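You operate a simulated robot arm through the tools that you are given. There is no shell and no other tool.

You run a simulated robot arm. Do the job below in one go: nothing can be reset, and whatever is moved stays where it is left.

## Task
The spinner shows UNEVEN: add the orange glue tube and run it.
Fine: shut the hood, press the green button once and wait till the green lamp is out; leave the dial and the other tubes.

Only the result counts: the job must be done as asked and must still hold three seconds after the hand-in. Knocking over, shifting, dropping, spilling or breaking anything else fails it.

## Robot
A 6-joint arm with a two-finger parallel gripper, fixed in place. Base frame: the origin is at the foot of the arm, x ahead of it, y to its left, z up; the work surface is at about z = 0.76. Readings come in m, degrees, newtons and seconds.
With the tool pointing down near the work surface it reaches from about 0.24 to 0.64 m from the base axis. Its first joint turns from -66.0 to 66.0 degrees. Payload 2.7 kg.
Tool frame: the origin (TCP) lies between the finger pads and is the grasp point; the fingertips stand 0.023 m ahead of it; z points along the fingers, y is the line along which they close. The gripper opens to 0.094 m. The fingers are 0.038 m wide and 0.01 m thick; the gripper's body (0.054 by 0.096 m) begins 0.039 m behind the TCP.
Orientation is that of the tool frame in the base frame, as a unit quaternion [x, y, z, w]. With the fingers straight down and closing along the base's y, the tool's x points along the base's -x, its y along +y and its z along -z.

## Interface
- The arm moves only by the tool play_rows. Its argument "rows" is a list of rows, each an object of numbers (a shift or turn left out is 0, a gripper value left out holds the last): "tx", "ty", "tz": the shift along the tool's x, y, z in m; "rx", "ry", "rz": the turn, a rotation vector about the tool's x, y, z in degrees; "gripper": the opening, from 0 (shut) to 1 (fully open). In form: [{"tx": .., "ty": .., "tz": .., "rx": .., "ry": .., "rz": .., "gripper": ..}, ...]. A call has 1 to 20 rows; each row is the pose to reach, as a shift and turn from the pose commanded when the call began, along the tool's axes at that moment. Rows are played at 5 a second. More than 0.05 m and 8.6 degrees between two rows, or a gripper value outside its range, and nothing of the call is played. Where a pose cannot be reached the arm comes as near as it can. A force on the tool above 70 N (or 10 N above the force at the start of the call, whichever is more), or a blocked arm, ends the call early, and 0.2 s more pass. Each finger travels about 0.045 m/s and halts on what it meets, pressing with about 24 N; the grip force reading is that of the motor and also rises with nothing between the fingers. The clock runs only during rows and for 0.2 s after the last one: add rows that repeat a pose to give the fingers time. The reply holds the time, the measured pose of the TCP, the force on the tool along the base axes, the opening and the grip force, in the units named above and with some noise, with the torque about the TCP (base axes, N m) and any sound that the robot's microphone picked up, and new pictures: "views" is both (left out), scene, wrist or none.
- Cameras (640 x 400 px; columns grow to the right, rows downward): "scene" is fixed at [0.0719, -0.4257, 1.4157]; the picture's right is [0.81, -0.58, 0.00], its down [-0.27, -0.37, -0.89] and it looks along [0.52, 0.72, -0.46] (base axes); focal length 355 px, centre (320, 200). "wrist" rides on the gripper at [0.087, 0.016, -0.074] in the tool frame; the picture's right is [-0.18, 0.98, 0.00], its down [-0.58, -0.11, -0.81] and it looks along [-0.79, -0.15, 0.59] (tool axes); focal length 243 px, centre (320, 200). There is no depth. A picture from a camera that has moved, and an enlarged one, comes with that camera's place and axes in the base frame and with its lens.
- close_up(camera, box): a new picture of the part [left, top, right, bottom] of that camera's present view, enlarged. No time passes.
- sign_off(): hands the job in; it is judged then, once.

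Nothing tells you positions but the pictures and the camera data. Unless the task says otherwise, let go and move clear before handing in.

The tools are called after ">>>" by a JSON object that holds its "fn" and its "kwargs". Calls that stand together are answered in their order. play_rows: Moves the arm, as the interface text tells. Its arguments: {"type":"object","properties":{"rows":{"type":"array"},"views":{"type":"string","enum":["both","scene","wrist","none"]}},"required":["rows"]} The other tools are called the same way: close_up (camera, box) takes an enlarged picture of a part of a camera's view; sign_off () hands the job in.

At the start:

```text
time: 0.0
position: [0.3212, 0.0817, 1.1245]
orientation: [0.0, 1.0, -0.001, 0.001]
contact_force: [0.4, 0.3, 1.1]
ft_torque: [-0.02, 0.01, -0.02]
width: 0.0941
grip_force: 0.1
```

scene: 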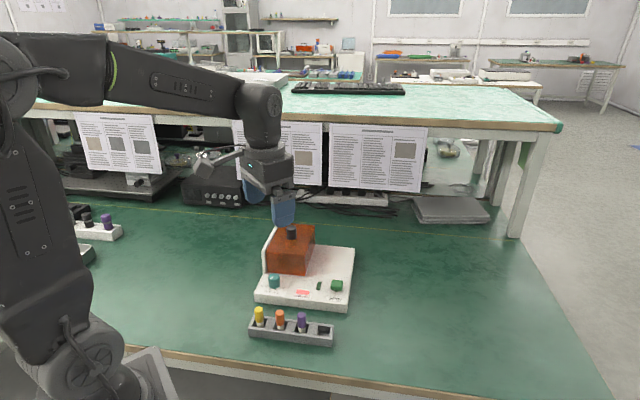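
wrist: 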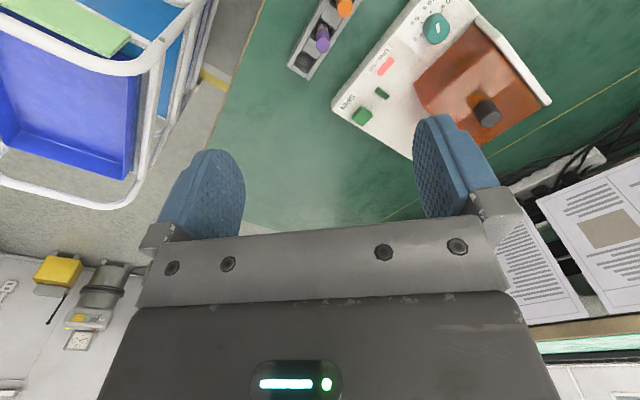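

I see a white spinner with a brown hood, apparently closed, and a grey rack in front of it holding yellow, orange and purple tubes. I'll take enlarged views first to locate everything.

>>> {"fn": "close_up", "kwargs": {"camera": "scene", "box": [230, 200, 390, 350]}}

>>> {"fn": "close_up", "kwargs": {"camera": "wrist", "box": [280, 0, 600, 200]}}

>>> {"fn": "close_up", "kwargs": {"camera": "scene", "box": [60, 180, 220, 280]}}

```text
2.67 times, centred on (310, 275) of scene
camera zoom: at [0.0719, -0.4257, 1.4157], right [0.81, -0.58, 0.0], down [-0.27, -0.37, -0.89], along [0.52, 0.72, -0.46], focal length 946 px, centre (347, 0)
```

zoom: 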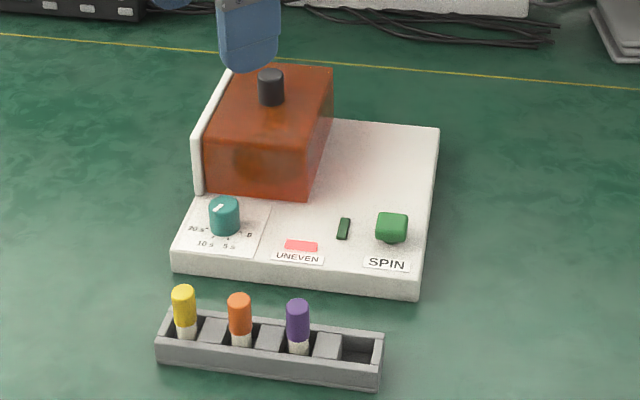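

```text
2.00 times, centred on (440, 100) of wrist
camera zoom: at [0.2344, 0.0977, 1.1985], right [0.18, 0.98, 0.0], down [0.58, -0.11, 0.81], along [0.79, -0.15, -0.59], focal length 485 px, centre (80, 400)
```

zoom: 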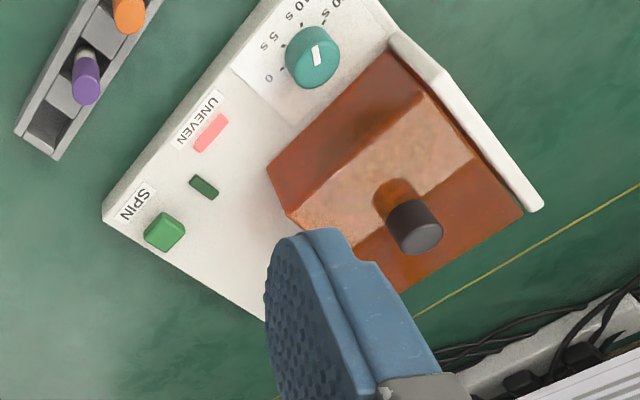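

```text
4.00 times, centred on (140, 230) of scene
camera zoom: at [0.0719, -0.4257, 1.4157], right [0.81, -0.58, 0.0], down [-0.27, -0.37, -0.89], along [0.52, 0.72, -0.46], focal length 1420 px, centre (1040, 80)
```

zoom: 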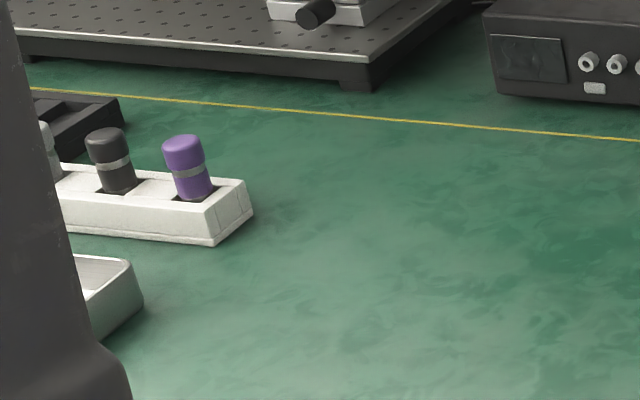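

The spinner sits at roughly (0.5, 0.24), turned about 45°, and the hood knob is near (0.49, 0.30, 0.88). I'll yaw the wrist toward it to see how the hood opens.

>>> {"fn": "play_rows", "kwargs": {"rows": [{"rz": -8}, {"rz": -16}, {"rz": -24}, {"rz": -32}, {"rz": -40}, {"rz": -45}, {"rz": -45}]}}

```text
time: 1.6
position: [0.3211, 0.0816, 1.1232]
orientation: [-0.384, 0.923, 0.0, 0.001]
contact_force: [-0.5, 0.3, 0.0]
ft_torque: [0.01, 0.03, 0.0]
width: 0.0941
grip_force: 0.0
camera wrist: at [0.2483, 0.0328, 1.1983], right [-0.57, 0.82, 0.0], down [0.49, 0.33, 0.81], along [0.67, 0.46, -0.59], focal length 243 px, centre (320, 200)
```

scene: 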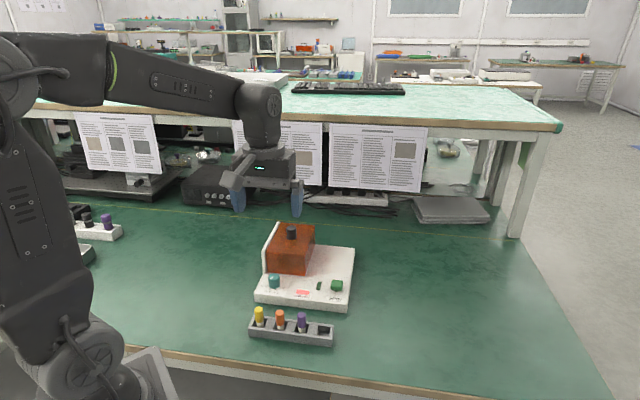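
wrist: 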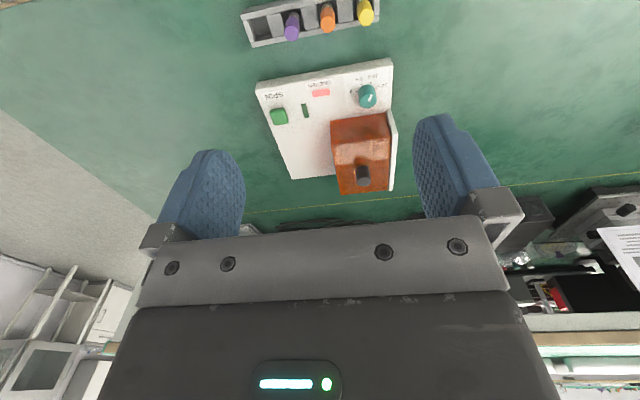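

>>> {"fn": "close_up", "kwargs": {"camera": "wrist", "box": [230, 0, 430, 200]}}

>>> {"fn": "close_up", "kwargs": {"camera": "scene", "box": [250, 215, 360, 315]}}

```text
2.00 times, centred on (330, 100) of wrist
camera zoom: at [0.2483, 0.0328, 1.1983], right [-0.57, 0.82, 0.0], down [0.49, 0.33, 0.81], along [0.67, 0.46, -0.59], focal length 485 px, centre (300, 400)
```

zoom: 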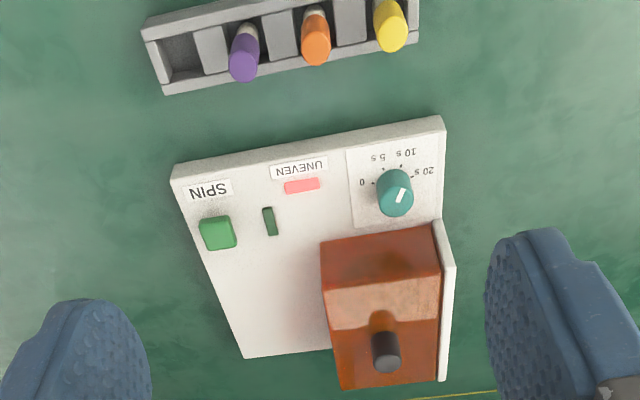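

```text
4.00 times, centred on (305, 265) of scene
camera zoom: at [0.0719, -0.4257, 1.4157], right [0.81, -0.58, 0.0], down [-0.27, -0.37, -0.89], along [0.52, 0.72, -0.46], focal length 1420 px, centre (380, -60)
```

zoom: 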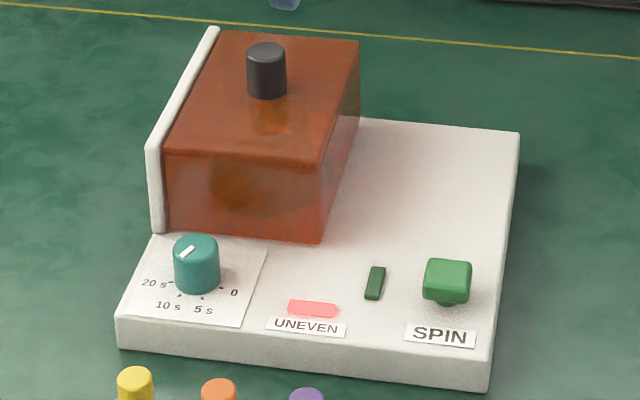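

The hood abuts a white wall on its left, with bare deck to its right. I'll move the wrist camera closer and tilt it down to see inside and look for hinges or rails.

>>> {"fn": "play_rows", "kwargs": {"rows": [{"tx": -0.035, "ty": 0.006, "tz": 0.02, "ry": 6}, {"tx": -0.07, "ty": 0.011, "tz": 0.04, "ry": 12}, {"tx": -0.105, "ty": 0.017, "tz": 0.06, "ry": 18}, {"tx": -0.14, "ty": 0.022, "tz": 0.08, "ry": 24}, {"tx": -0.177, "ty": 0.028, "tz": 0.1, "ry": 30}, {"tx": -0.177, "ty": 0.028, "tz": 0.1, "ry": 30}]}}

```text
time: 3.0
position: [0.425, 0.2244, 1.0215]
orientation: [-0.37, 0.892, -0.1, -0.239]
contact_force: [-0.3, 0.1, -1.0]
ft_torque: [0.01, 0.0, 0.0]
width: 0.094
grip_force: 0.1
camera wrist: at [0.3867, 0.2109, 1.1298], right [-0.58, 0.81, -0.09], down [0.72, 0.56, 0.41], along [0.38, 0.17, -0.91], focal length 243 px, centre (320, 200)
```

scene: 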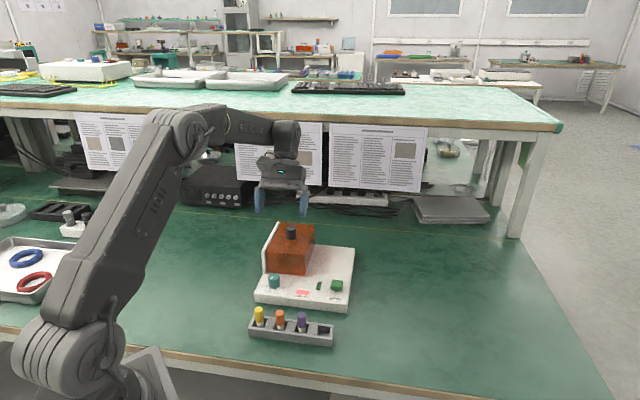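
wrist: 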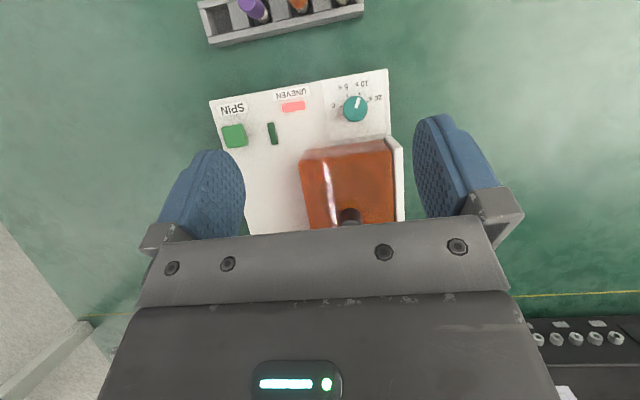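

>>> {"fn": "close_up", "kwargs": {"camera": "wrist", "box": [200, 60, 420, 230]}}

>>> {"fn": "close_up", "kwargs": {"camera": "wrist", "box": [290, 130, 420, 230]}}

>>> {"fn": "close_up", "kwargs": {"camera": "scene", "box": [255, 215, 325, 285]}}

```text
2.35 times, centred on (310, 145) of wrist
camera zoom: at [0.3867, 0.2109, 1.1298], right [-0.58, 0.81, -0.09], down [0.72, 0.56, 0.41], along [0.38, 0.17, -0.91], focal length 571 px, centre (344, 329)
```

zoom: 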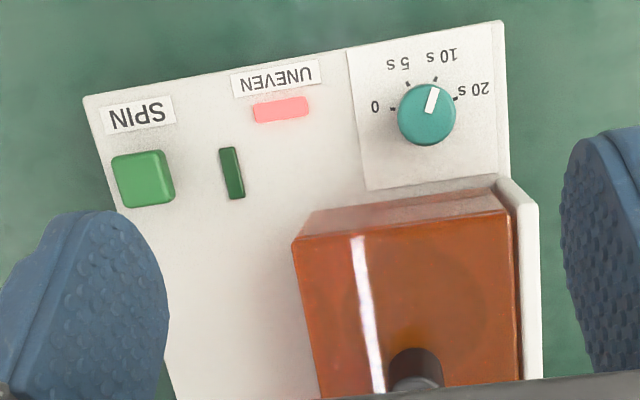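

```text
4.00 times, centred on (355, 180) of wrist
camera zoom: at [0.3867, 0.2109, 1.1298], right [-0.58, 0.81, -0.09], down [0.72, 0.56, 0.41], along [0.38, 0.17, -0.91], focal length 970 px, centre (180, 280)
```

zoom: 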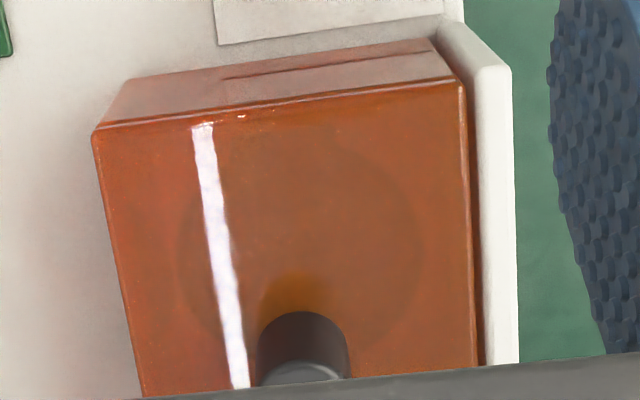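

```text
5.71 times, centred on (290, 250) of scene
camera zoom: at [0.072, -0.4257, 1.4157], right [0.81, -0.58, 0.0], down [-0.27, -0.37, -0.89], along [0.52, 0.72, -0.46], focal length 2028 px, centre (491, -86)
```

zoom: 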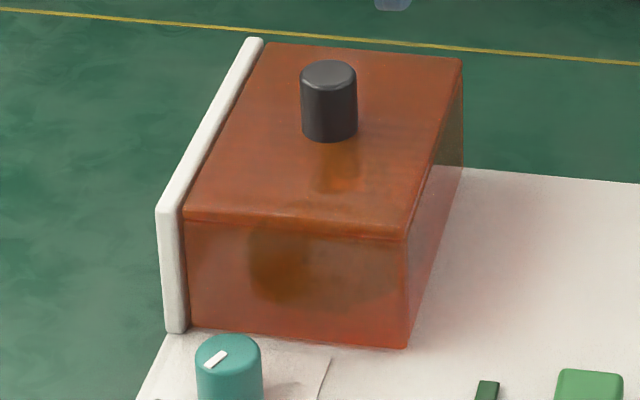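

The rotor disc shows through the hood, and the knob is centred on top at about (0.498, 0.306), with the hood top at z≈0.858. The bare deck to the right suggests the hood slides right, so I'll move above the knob with the tool vertical.

>>> {"fn": "play_rows", "kwargs": {"rows": [{"tx": -0.029, "ty": 0.0014, "tz": -0.005, "ry": -7.5}, {"tx": -0.058, "ty": 0.0028, "tz": -0.0094, "ry": -15}, {"tx": -0.087, "ty": 0.0043, "tz": -0.014, "ry": -22.5}, {"tx": -0.1155, "ty": 0.0057, "tz": -0.0187, "ry": -30}, {"tx": -0.1155, "ty": 0.0057, "tz": -0.0187, "ry": -30}]}}

```text
time: 4.2
position: [0.5013, 0.3057, 0.9846]
orientation: [-0.383, 0.924, -0.001, 0.002]
contact_force: [0.1, 0.3, 0.4]
ft_torque: [-0.03, 0.02, 0.0]
width: 0.094
grip_force: 0.0
camera wrist: at [0.4275, 0.2559, 1.0588], right [-0.57, 0.82, 0.0], down [0.49, 0.33, 0.81], along [0.67, 0.46, -0.59], focal length 243 px, centre (320, 200)
```

scene: 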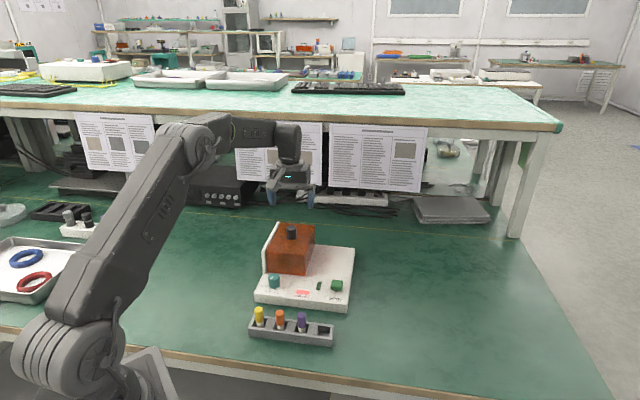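
wrist: 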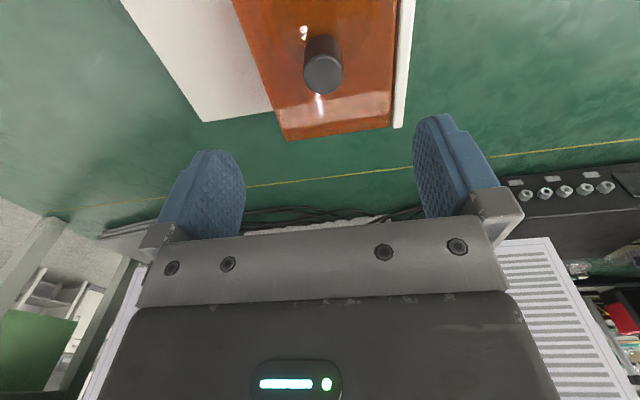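

The knob estimate from this view is (0.496, 0.307), consistent with before. I'll descend around it with the gripper open.

>>> {"fn": "play_rows", "kwargs": {"rows": [{"tx": 0.003, "ty": 0.0045, "tz": 0.03}, {"tx": 0.003, "ty": 0.0045, "tz": 0.055}, {"tx": 0.003, "ty": 0.0045, "tz": 0.075}, {"tx": 0.003, "ty": 0.0045, "tz": 0.085}, {"tx": 0.003, "ty": 0.0045, "tz": 0.0945}, {"tx": 0.003, "ty": 0.0045, "tz": 0.0945}]}}

```text
time: 5.6
position: [0.4962, 0.3105, 0.8889]
orientation: [-0.382, 0.924, -0.001, 0.002]
contact_force: [-0.2, 0.4, -0.4]
ft_torque: [0.0, -0.02, 0.0]
width: 0.0937
grip_force: 0.1
camera wrist: at [0.4231, 0.2607, 0.9632], right [-0.57, 0.82, 0.0], down [0.49, 0.33, 0.81], along [0.67, 0.46, -0.59], focal length 243 px, centre (320, 200)
```

scene: 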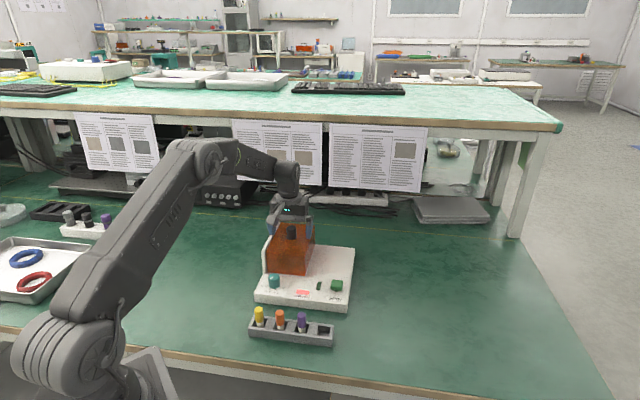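
wrist: 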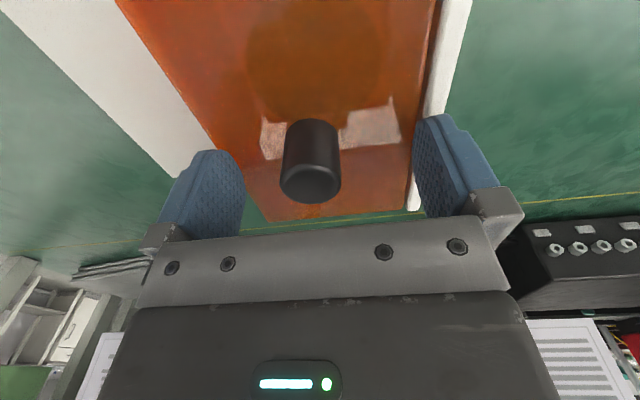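

The knob is centred between the fingers. I'll close on it.

>>> {"fn": "play_rows", "kwargs": {"rows": [{"tx": 0, "ty": -0.003, "gripper": 0.1}, {"ty": -0.003, "gripper": 0.1}, {"ty": -0.003, "gripper": 0.1}, {"ty": -0.003, "gripper": 0.1}, {"ty": -0.003, "gripper": 0.1}, {"ty": -0.003, "gripper": 0.1}], "views": "wrist"}}

```text
time: 7.0
position: [0.498, 0.3074, 0.8893]
orientation: [-0.383, 0.924, 0.0, 0.001]
contact_force: [3.7, -0.6, -1.5]
ft_torque: [0.35, 0.52, 0.06]
width: 0.0278
grip_force: 45.3
camera wrist: at [0.4254, 0.2581, 0.9631], right [-0.56, 0.83, 0.0], down [0.49, 0.33, 0.81], along [0.67, 0.46, -0.59], focal length 243 px, centre (320, 200)
```

wrist: 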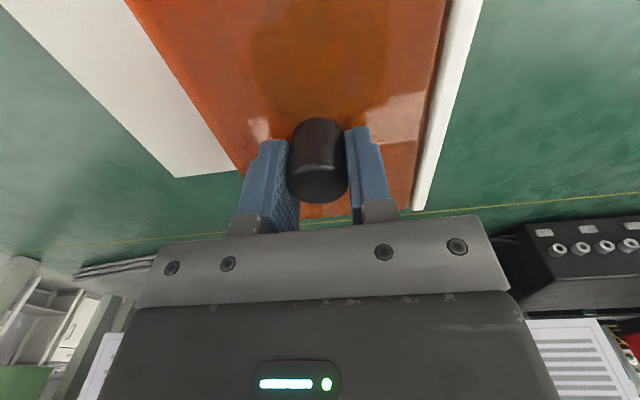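

The knob is gripped at 28 mm wide. I'll test a very small slide to the right.

>>> {"fn": "play_rows", "kwargs": {"rows": [{"ty": -0.002}, {"ty": -0.004}, {"ty": -0.006}, {"ty": -0.006}], "views": "wrist"}}

```text
time: 8.0
position: [0.5014, 0.3044, 0.8903]
orientation: [-0.383, 0.924, -0.001, 0.002]
contact_force: [10.4, 12.5, -9.2]
ft_torque: [0.12, 0.79, 0.11]
width: 0.0274
grip_force: 45.0
camera wrist: at [0.4286, 0.2545, 0.9629], right [-0.57, 0.82, 0.0], down [0.48, 0.33, 0.81], along [0.67, 0.46, -0.59], focal length 243 px, centre (320, 200)
```

wrist: 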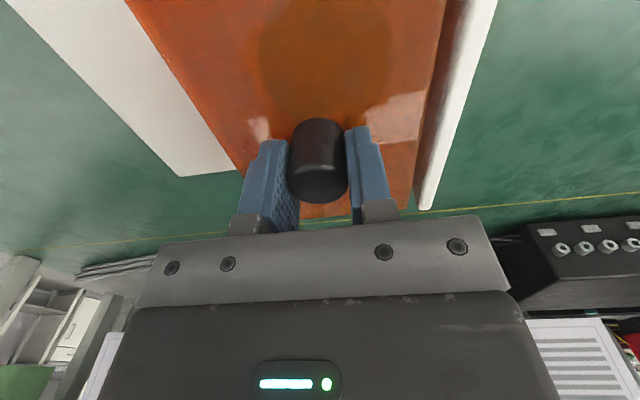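

>>> {"fn": "close_up", "kwargs": {"camera": "wrist", "box": [120, 0, 500, 220]}}

>>> {"fn": "close_up", "kwargs": {"camera": "scene", "box": [245, 200, 365, 320]}}

```text
1.68 times, centred on (310, 110) of wrist
camera zoom: at [0.4286, 0.2545, 0.9629], right [-0.57, 0.82, 0.0], down [0.48, 0.33, 0.81], along [0.67, 0.46, -0.59], focal length 409 px, centre (337, 352)
```

zoom: 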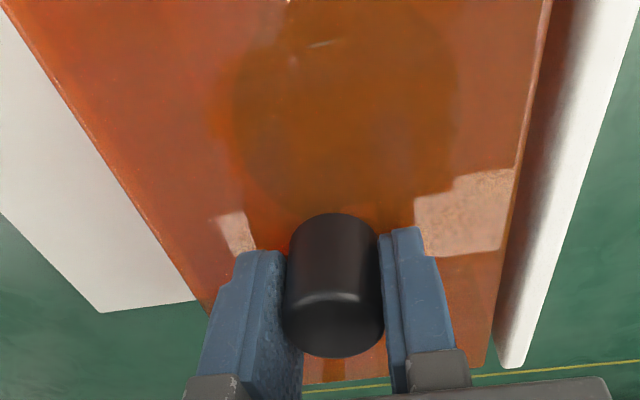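

```text
3.33 times, centred on (305, 260) of scene
camera zoom: at [0.0724, -0.4253, 1.4158], right [0.81, -0.58, 0.0], down [-0.27, -0.37, -0.89], along [0.52, 0.72, -0.46], focal length 1183 px, centre (370, 0)
```

zoom: 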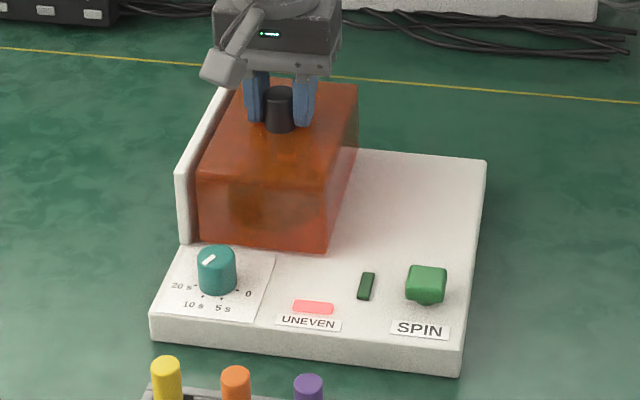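

The hood slid right and a gap to the wall opened with little drag. I'll continue sliding in steps while watching the forces.

>>> {"fn": "play_rows", "kwargs": {"rows": [{"tx": -0.0005, "ty": -0.005}, {"tx": -0.001, "ty": -0.01, "tz": 0.0005}, {"tx": -0.001, "ty": -0.015, "tz": 0.0005}, {"tx": -0.001, "ty": -0.02, "tz": 0.0005}, {"tx": -0.001, "ty": -0.02, "tz": 0.0005}], "views": "none"}}

```text
time: 9.2
position: [0.5158, 0.2898, 0.8896]
orientation: [-0.383, 0.924, -0.001, 0.001]
contact_force: [7.4, 6.2, -1.1]
ft_torque: [0.68, 0.34, -0.1]
width: 0.0275
grip_force: 45.2
```

>>> {"fn": "play_rows", "kwargs": {"rows": [{"tx": -0.0005, "ty": -0.008}, {"tx": -0.001, "ty": -0.016}, {"tx": -0.001, "ty": -0.024}, {"tx": -0.001, "ty": -0.032}, {"tx": -0.001, "ty": -0.04}, {"tx": -0.001, "ty": -0.048}, {"tx": -0.001, "ty": -0.056}, {"tx": -0.001, "ty": -0.06}, {"tx": -0.001, "ty": -0.06}]}}

```text
time: 11.2
position: [0.5587, 0.2467, 0.8886]
orientation: [-0.383, 0.924, -0.001, 0.0]
contact_force: [-7.5, -6.8, 9.7]
ft_torque: [-0.46, 1.39, 0.02]
width: 0.0275
grip_force: 44.8
camera wrist: at [0.4865, 0.1969, 0.9632], right [-0.57, 0.82, 0.0], down [0.49, 0.33, 0.81], along [0.67, 0.46, -0.59], focal length 243 px, centre (320, 200)
```

scene: 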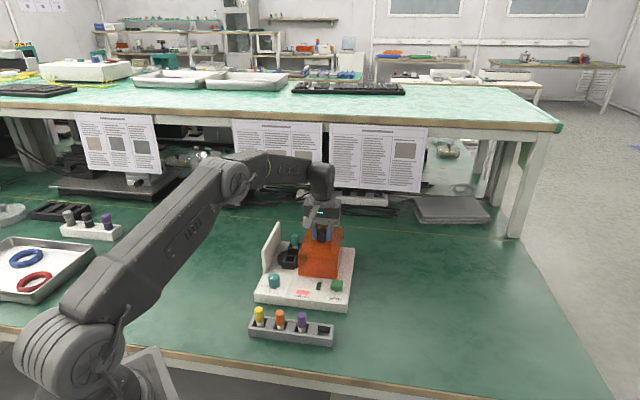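
wrist: 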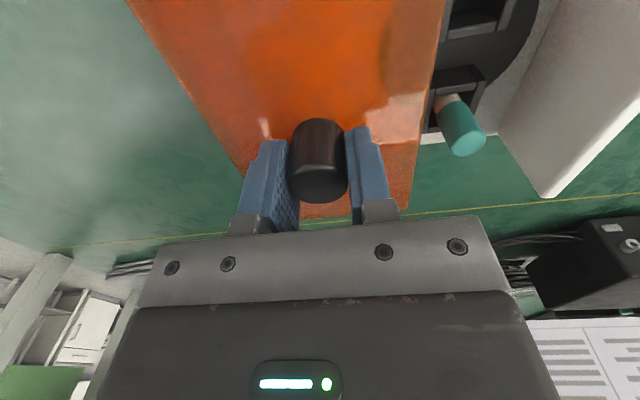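

The rotor is coming into view with a teal tube in one slot. I'll keep sliding the hood to uncover it fully.

>>> {"fn": "play_rows", "kwargs": {"rows": [{"tx": 0.0005, "ty": -0.007, "tz": -0.0003}, {"tx": 0.001, "ty": -0.014, "tz": -0.0005}, {"tx": 0.001, "ty": -0.021, "tz": -0.0005}, {"tx": 0.001, "ty": -0.025, "tz": -0.0005}, {"tx": 0.001, "ty": -0.025, "tz": -0.0005}]}}

```text
time: 12.4
position: [0.5734, 0.2336, 0.8891]
orientation: [-0.384, 0.923, 0.001, -0.002]
contact_force: [-34.4, 15.9, -0.9]
ft_torque: [-0.05, -0.56, 0.01]
width: 0.0277
grip_force: 45.1
camera wrist: at [0.5008, 0.183, 0.9634], right [-0.57, 0.82, 0.0], down [0.49, 0.33, 0.81], along [0.66, 0.46, -0.59], focal length 243 px, centre (320, 200)
```

scene: 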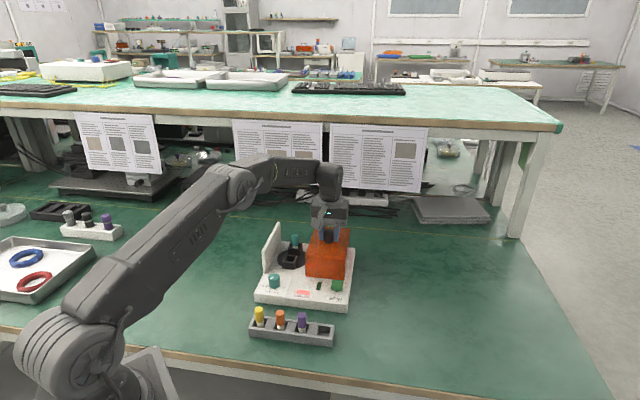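
wrist: 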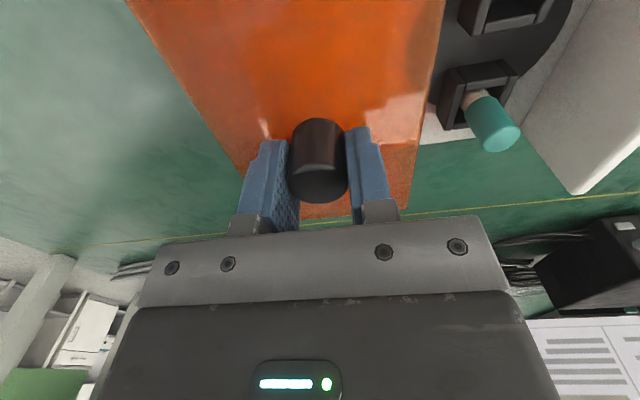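

The hood reached its stop after about 105 mm of travel. I'll relieve the push, release the knob and rise.

>>> {"fn": "play_rows", "kwargs": {"rows": [{"ty": 0.002}, {"ty": 0.004}, {"ty": 0.004, "gripper": 0.6}, {"ty": 0.004, "gripper": 0.6}, {"ty": 0.004, "gripper": 0.6}, {"ty": 0.004, "gripper": 0.6}], "views": "none"}}

>>> {"fn": "play_rows", "kwargs": {"rows": [{"tz": -0.03}, {"tz": -0.07}, {"tz": -0.11}, {"tz": -0.14}, {"tz": -0.14}]}}

```text
time: 13.8
position: [0.574, 0.2307, 0.8892]
orientation: [-0.382, 0.924, 0.0, 0.001]
contact_force: [-0.2, -0.8, 0.0]
ft_torque: [0.0, -0.02, 0.01]
width: 0.0565
grip_force: 0.1
```

```text
time: 15.0
position: [0.5738, 0.2301, 1.0309]
orientation: [-0.383, 0.924, -0.001, 0.001]
contact_force: [0.0, 0.6, 0.1]
ft_torque: [0.02, 0.01, 0.02]
width: 0.0563
grip_force: 0.0
camera wrist: at [0.5016, 0.1809, 1.1038], right [-0.57, 0.82, 0.0], down [0.49, 0.33, 0.81], along [0.67, 0.46, -0.59], focal length 243 px, centre (320, 200)
```

scene: 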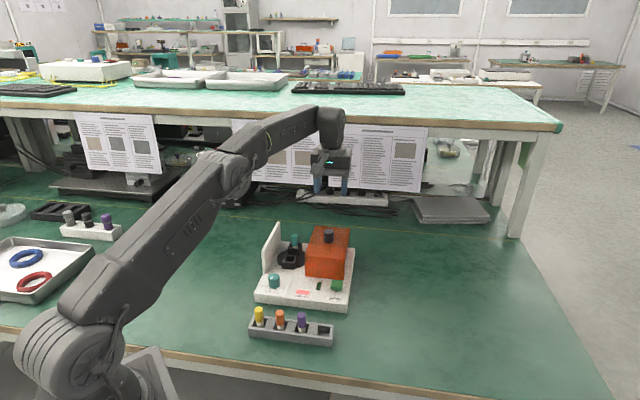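
wrist: 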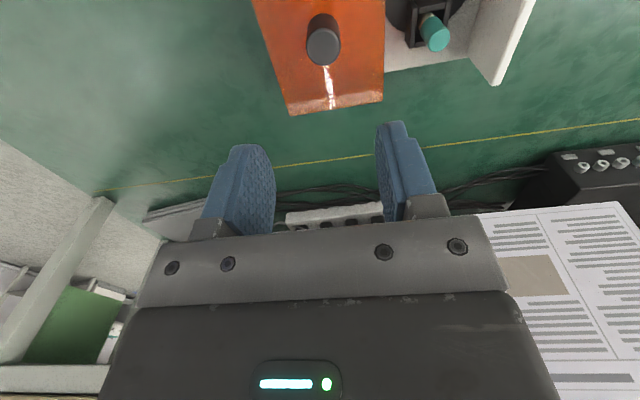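

>>> {"fn": "play_rows", "kwargs": {"rows": [{"tx": 0.034, "ty": 0.024, "tz": 0.007}, {"tx": 0.068, "ty": 0.048, "tz": 0.014}, {"tx": 0.102, "ty": 0.072, "tz": 0.022}, {"tx": 0.137, "ty": 0.095, "tz": 0.03}, {"tx": 0.137, "ty": 0.095, "tz": 0.03}]}}

>>> {"fn": "close_up", "kwargs": {"camera": "wrist", "box": [200, 0, 440, 150]}}

>>> {"fn": "close_up", "kwargs": {"camera": "scene", "box": [250, 215, 360, 315]}}

>>> {"fn": "close_up", "kwargs": {"camera": "scene", "box": [240, 295, 345, 355]}}

```text
time: 16.2
position: [0.4077, 0.2023, 0.9973]
orientation: [-0.383, 0.924, 0.0, 0.002]
contact_force: [-0.2, 0.2, 1.1]
ft_torque: [-0.01, -0.01, -0.01]
width: 0.0564
grip_force: 0.0
camera wrist: at [0.3343, 0.1522, 1.0715], right [-0.56, 0.83, 0.0], down [0.49, 0.33, 0.81], along [0.67, 0.46, -0.59], focal length 243 px, centre (320, 200)
```

scene: 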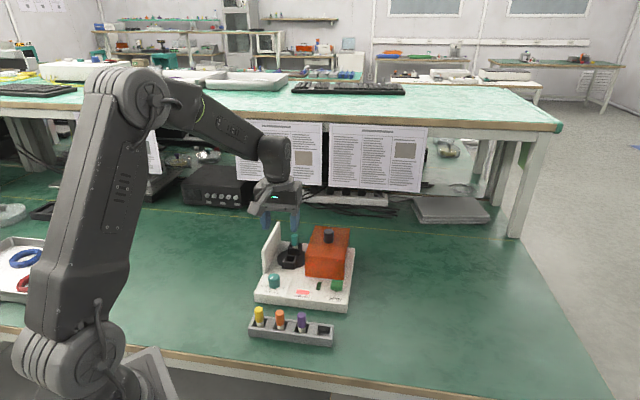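
wrist: 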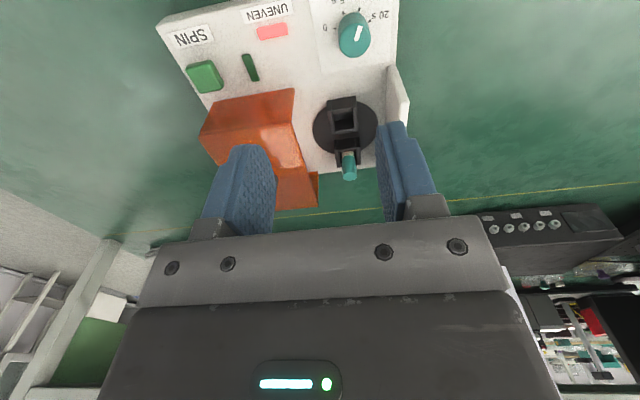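

```text
2.67 times, centred on (320, 75) of wrist
camera zoom: at [0.3343, 0.1522, 1.0715], right [-0.56, 0.83, 0.0], down [0.49, 0.33, 0.81], along [0.67, 0.46, -0.59], focal length 647 px, centre (320, 533)
```

zoom: 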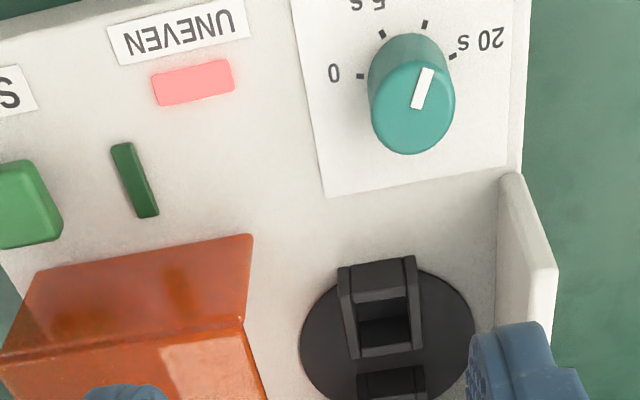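

```text
4.00 times, centred on (305, 265) of scene
camera zoom: at [0.0719, -0.4257, 1.4157], right [0.81, -0.58, 0.0], down [-0.27, -0.37, -0.89], along [0.52, 0.72, -0.46], focal length 1420 px, centre (380, -60)
```

zoom: 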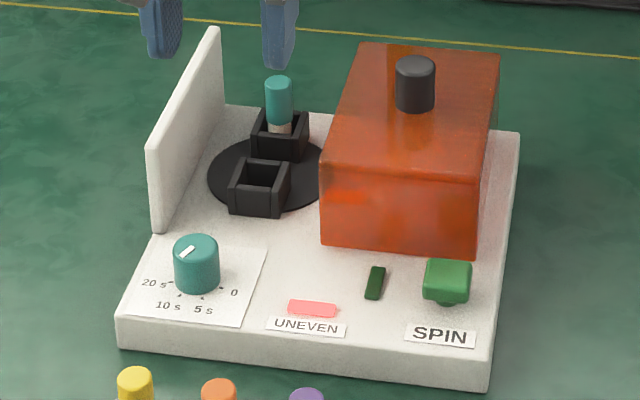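

```text
6.10 times, centred on (292, 325) of scene
camera zoom: at [0.0719, -0.4257, 1.4157], right [0.81, -0.58, 0.0], down [-0.27, -0.37, -0.89], along [0.52, 0.72, -0.46], focal length 2163 px, centre (488, -562)
```

zoom: 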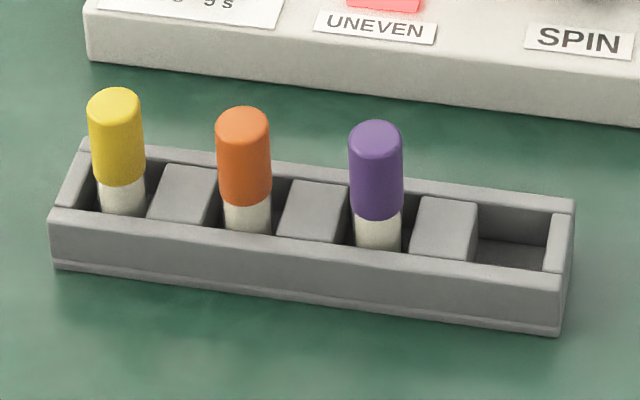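

The rotor has two sockets: the rear holds the teal tube, and the front one at about (0.478, 0.286) is empty. The orange tube is near (0.343, 0.108) with its top at z≈0.83. I'll move above it and turn 90° so the fingers close across the rack, away from its neighbours.

>>> {"fn": "play_rows", "kwargs": {"rows": [{"tx": 0.0094, "ty": -0.0017, "tz": 0.0, "rz": 7.5}, {"tx": 0.0188, "ty": -0.0034, "tz": 0.0, "rz": 15}, {"tx": 0.028, "ty": -0.005, "tz": 0.0, "rz": 22.5}, {"tx": 0.0375, "ty": -0.007, "tz": 0.0, "rz": 30}, {"tx": 0.047, "ty": -0.0086, "tz": 0.005, "rz": 37.5}, {"tx": 0.056, "ty": -0.0103, "tz": 0.01, "rz": 45}, {"tx": 0.0656, "ty": -0.012, "tz": 0.015, "rz": 52.5}, {"tx": 0.075, "ty": -0.0137, "tz": 0.02, "rz": 60}, {"tx": 0.0844, "ty": -0.0155, "tz": 0.026, "rz": 67.5}, {"tx": 0.094, "ty": -0.0172, "tz": 0.033, "rz": 75}, {"tx": 0.103, "ty": -0.019, "tz": 0.04, "rz": 82.5}, {"tx": 0.1125, "ty": -0.0206, "tz": 0.047, "rz": 90}, {"tx": 0.1125, "ty": -0.0206, "tz": 0.047, "rz": 90}]}}

>>> {"fn": "close_up", "kwargs": {"camera": "wrist", "box": [220, 0, 420, 200]}}

```text
time: 19.0
position: [0.3448, 0.1085, 0.95]
orientation: [0.383, 0.924, 0.001, 0.001]
contact_force: [1.4, 0.0, 0.1]
ft_torque: [-0.03, 0.02, 0.0]
width: 0.0563
grip_force: 0.0
camera wrist: at [0.2948, 0.1804, 1.0256], right [0.83, 0.56, 0.0], down [0.33, -0.49, 0.81], along [0.46, -0.67, -0.59], focal length 243 px, centre (320, 200)
```

scene: 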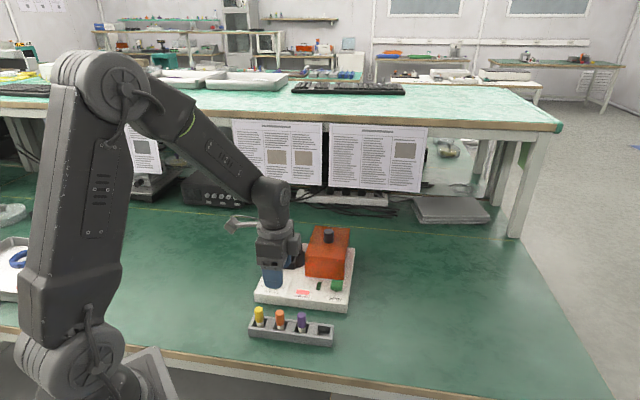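
wrist: 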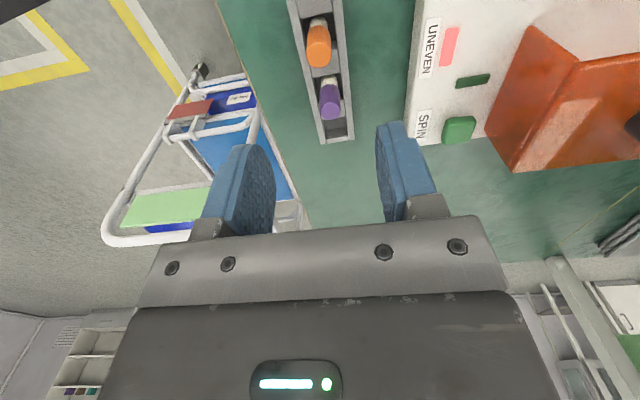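

```text
2.00 times, centred on (320, 100) of wrist
camera zoom: at [0.2948, 0.1804, 1.0256], right [0.83, 0.56, 0.0], down [0.33, -0.49, 0.81], along [0.46, -0.67, -0.59], focal length 485 px, centre (320, 400)
```

zoom: 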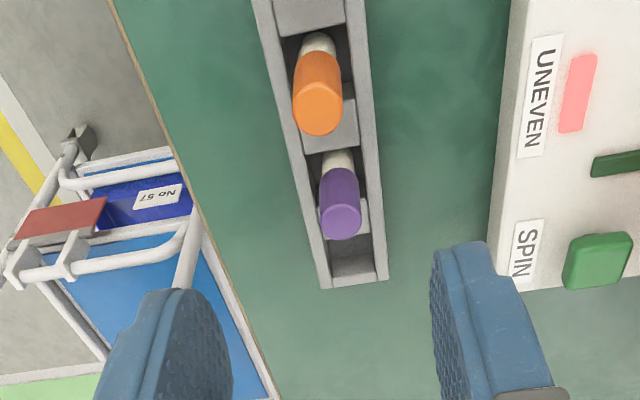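

The orange cap refines to about (0.3425, 0.109). I'll come down part way and check alignment.

>>> {"fn": "play_rows", "kwargs": {"rows": [{"tx": 0.002, "ty": -0.0013, "tz": 0.03}, {"tx": 0.002, "ty": -0.0013, "tz": 0.06}, {"tx": 0.002, "ty": -0.0013, "tz": 0.085}, {"tx": 0.002, "ty": -0.0013, "tz": 0.1}, {"tx": 0.002, "ty": -0.0013, "tz": 0.1}]}}

>>> {"fn": "close_up", "kwargs": {"camera": "scene", "box": [230, 260, 350, 350]}}

```text
time: 20.2
position: [0.3432, 0.1082, 0.8523]
orientation: [0.383, 0.924, 0.001, 0.001]
contact_force: [0.7, -0.1, 1.6]
ft_torque: [0.03, 0.01, 0.01]
width: 0.0563
grip_force: 0.0
camera wrist: at [0.2942, 0.1815, 0.9259], right [0.82, 0.57, 0.0], down [0.33, -0.49, 0.81], along [0.46, -0.66, -0.59], focal length 243 px, centre (320, 200)
```

scene: 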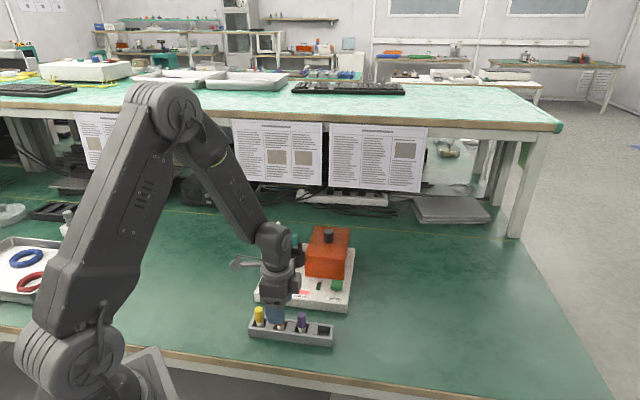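
wrist: 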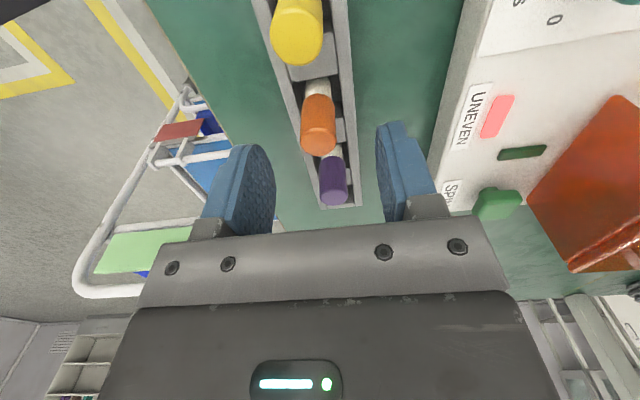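

```text
4.44 times, centred on (290, 305) of scene
camera zoom: at [0.0719, -0.4257, 1.4157], right [0.81, -0.58, 0.0], down [-0.27, -0.37, -0.89], along [0.52, 0.72, -0.46], focal length 1577 px, centre (453, -267)
```

zoom: 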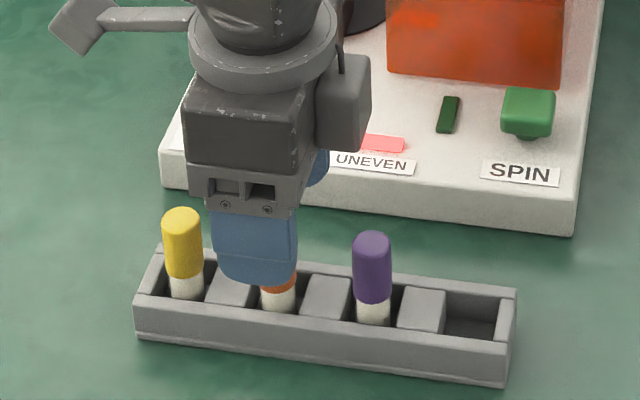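

The tube is within a few millimetres of centre between the fingers. I'll descend to mid-cap height and close.

>>> {"fn": "play_rows", "kwargs": {"rows": [{"tx": 0.001, "tz": 0.015}, {"tx": 0.002, "tz": 0.026}, {"tx": 0.002, "tz": 0.034}, {"tx": 0.002, "tz": 0.034}], "views": "both"}}

>>> {"fn": "close_up", "kwargs": {"camera": "scene", "box": [230, 260, 350, 350]}}

```text
time: 21.2
position: [0.3408, 0.1102, 0.8181]
orientation: [0.382, 0.924, 0.0, 0.001]
contact_force: [-0.4, 0.9, 0.5]
ft_torque: [0.03, -0.01, -0.03]
width: 0.0565
grip_force: 0.1
camera wrist: at [0.2905, 0.1826, 0.8919], right [0.82, 0.57, 0.0], down [0.33, -0.49, 0.81], along [0.46, -0.66, -0.59], focal length 243 px, centre (320, 200)
```

scene: 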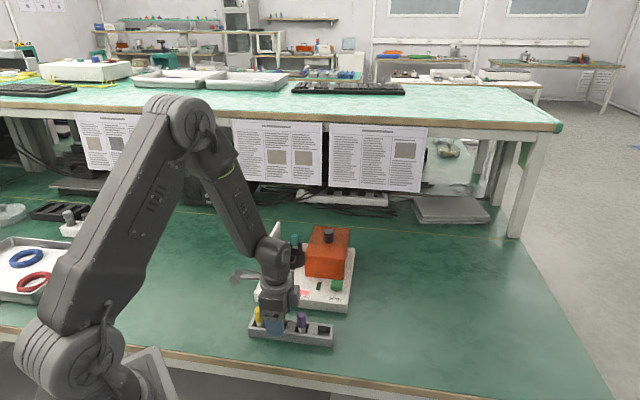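
wrist: 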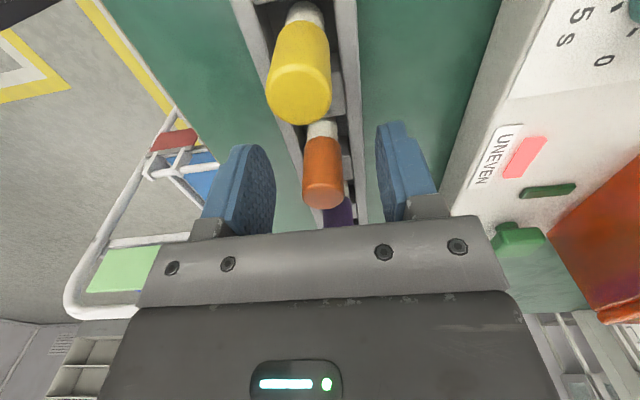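

```text
4.44 times, centred on (290, 305) of scene
camera zoom: at [0.0719, -0.4257, 1.4157], right [0.81, -0.58, 0.0], down [-0.27, -0.37, -0.89], along [0.52, 0.72, -0.46], focal length 1577 px, centre (453, -267)
```

zoom: 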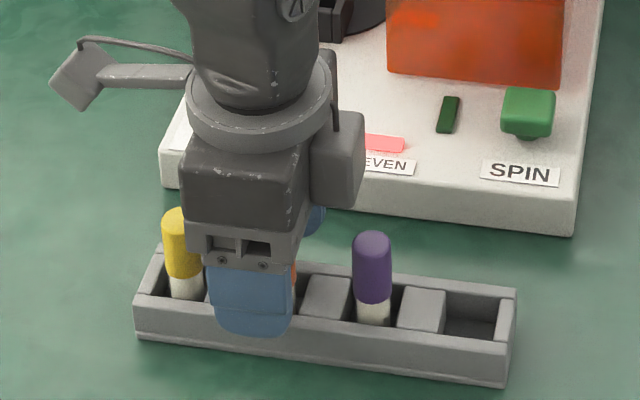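

Comparing both views, the tube is about 4 mm toward the purple one from my centre line. I'll correct that, then close on the cap.

>>> {"fn": "play_rows", "kwargs": {"rows": [{"tx": -0.002}, {"tx": -0.0035}, {"tx": -0.0035, "gripper": 0.1}, {"tx": -0.0035, "gripper": 0.1}, {"tx": -0.0035, "gripper": 0.1}, {"tx": -0.0035, "gripper": 0.1}, {"tx": -0.0035, "gripper": 0.1}]}}

>>> {"fn": "close_up", "kwargs": {"camera": "scene", "box": [230, 260, 350, 350]}}

```text
time: 22.8
position: [0.3434, 0.1058, 0.8175]
orientation: [0.383, 0.924, 0.0, 0.002]
contact_force: [-0.2, 0.4, 0.0]
ft_torque: [0.01, -0.01, 0.0]
width: 0.0188
grip_force: 23.5
camera wrist: at [0.2929, 0.1799, 0.8919], right [0.82, 0.57, 0.0], down [0.33, -0.49, 0.81], along [0.46, -0.66, -0.59], focal length 243 px, centre (320, 200)
```

scene: 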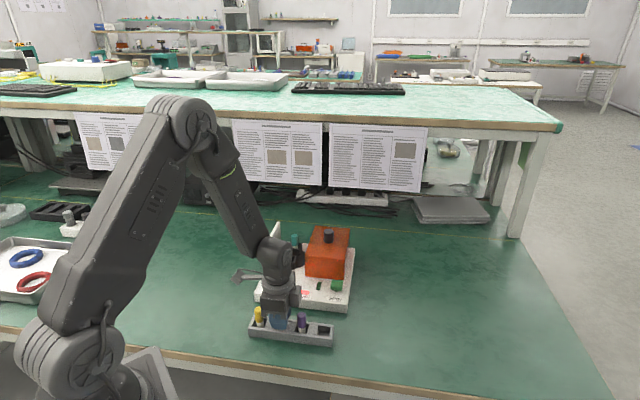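
wrist: 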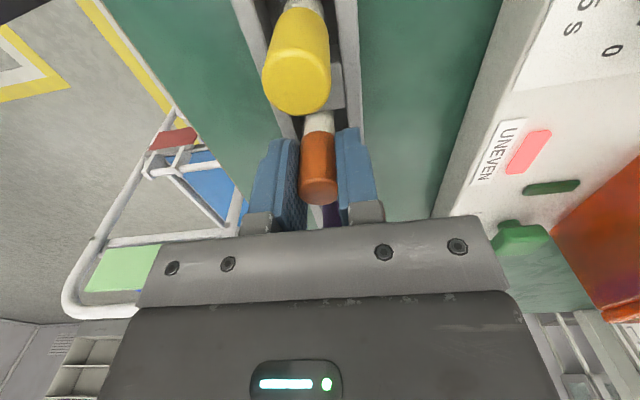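

```text
4.44 times, centred on (290, 305) of scene
camera zoom: at [0.0719, -0.4257, 1.4157], right [0.81, -0.58, 0.0], down [-0.27, -0.37, -0.89], along [0.52, 0.72, -0.46], focal length 1577 px, centre (453, -267)
```

zoom: 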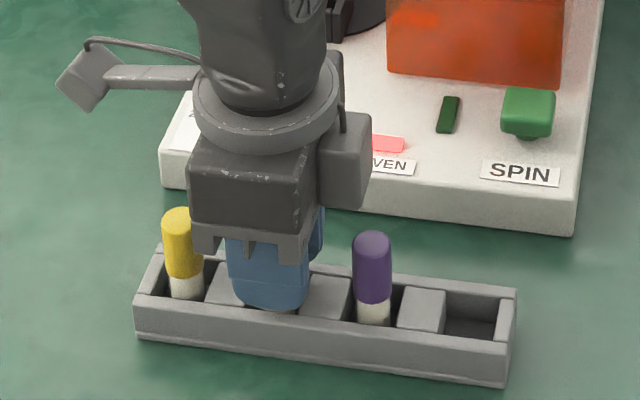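

The tube is gripped with an 18.8 mm reading. I'll lift it straight up.

>>> {"fn": "play_rows", "kwargs": {"rows": [{"tz": -0.01}, {"tz": -0.025}, {"tz": -0.05}, {"tz": -0.08}, {"tz": -0.11}, {"tz": -0.133}, {"tz": -0.133}]}}

>>> {"fn": "close_up", "kwargs": {"camera": "scene", "box": [230, 220, 370, 350]}}

>>> {"fn": "close_up", "kwargs": {"camera": "wrist", "box": [220, 50, 420, 230]}}

```text
time: 24.4
position: [0.3435, 0.1064, 0.9476]
orientation: [0.383, 0.924, 0.001, 0.001]
contact_force: [0.0, -0.5, 0.3]
ft_torque: [0.0, 0.0, -0.04]
width: 0.0192
grip_force: 23.6
camera wrist: at [0.2934, 0.1782, 1.0222], right [0.82, 0.57, 0.0], down [0.33, -0.49, 0.81], along [0.46, -0.66, -0.59], focal length 243 px, centre (320, 200)
```

scene: 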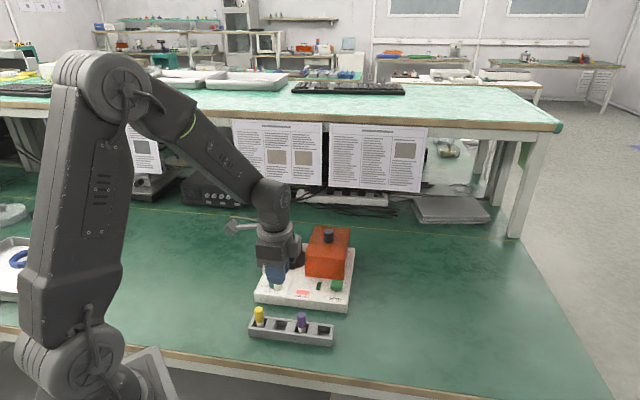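
wrist: 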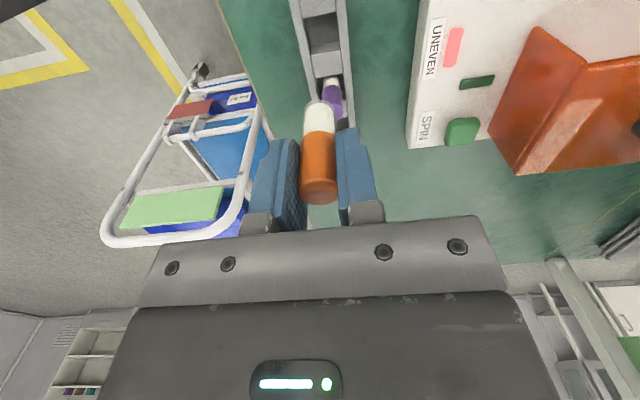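

```text
3.08 times, centred on (300, 285) of scene
camera zoom: at [0.0719, -0.4257, 1.4157], right [0.81, -0.58, 0.0], down [-0.27, -0.37, -0.89], along [0.52, 0.72, -0.46], focal length 1092 px, centre (382, -62)
```

zoom: 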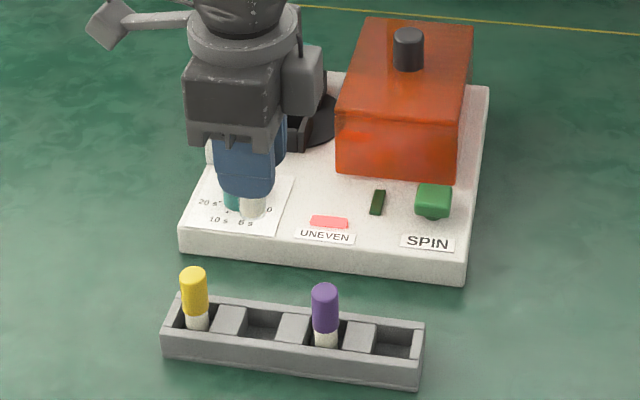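

```text
2.22 times, centred on (320, 140) of wrist
camera zoom: at [0.2934, 0.1782, 1.0222], right [0.82, 0.57, 0.0], down [0.33, -0.49, 0.81], along [0.46, -0.66, -0.59], focal length 539 px, centre (320, 333)
```

zoom: 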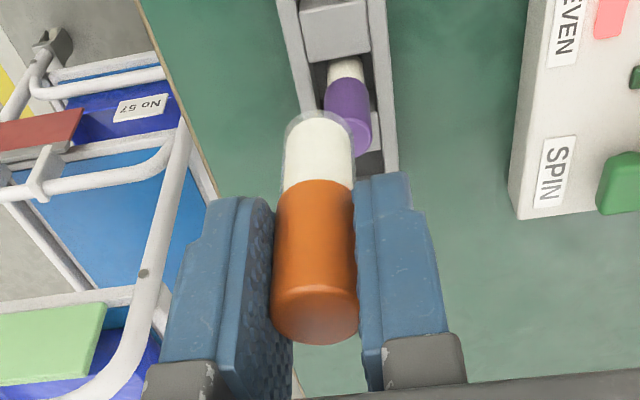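

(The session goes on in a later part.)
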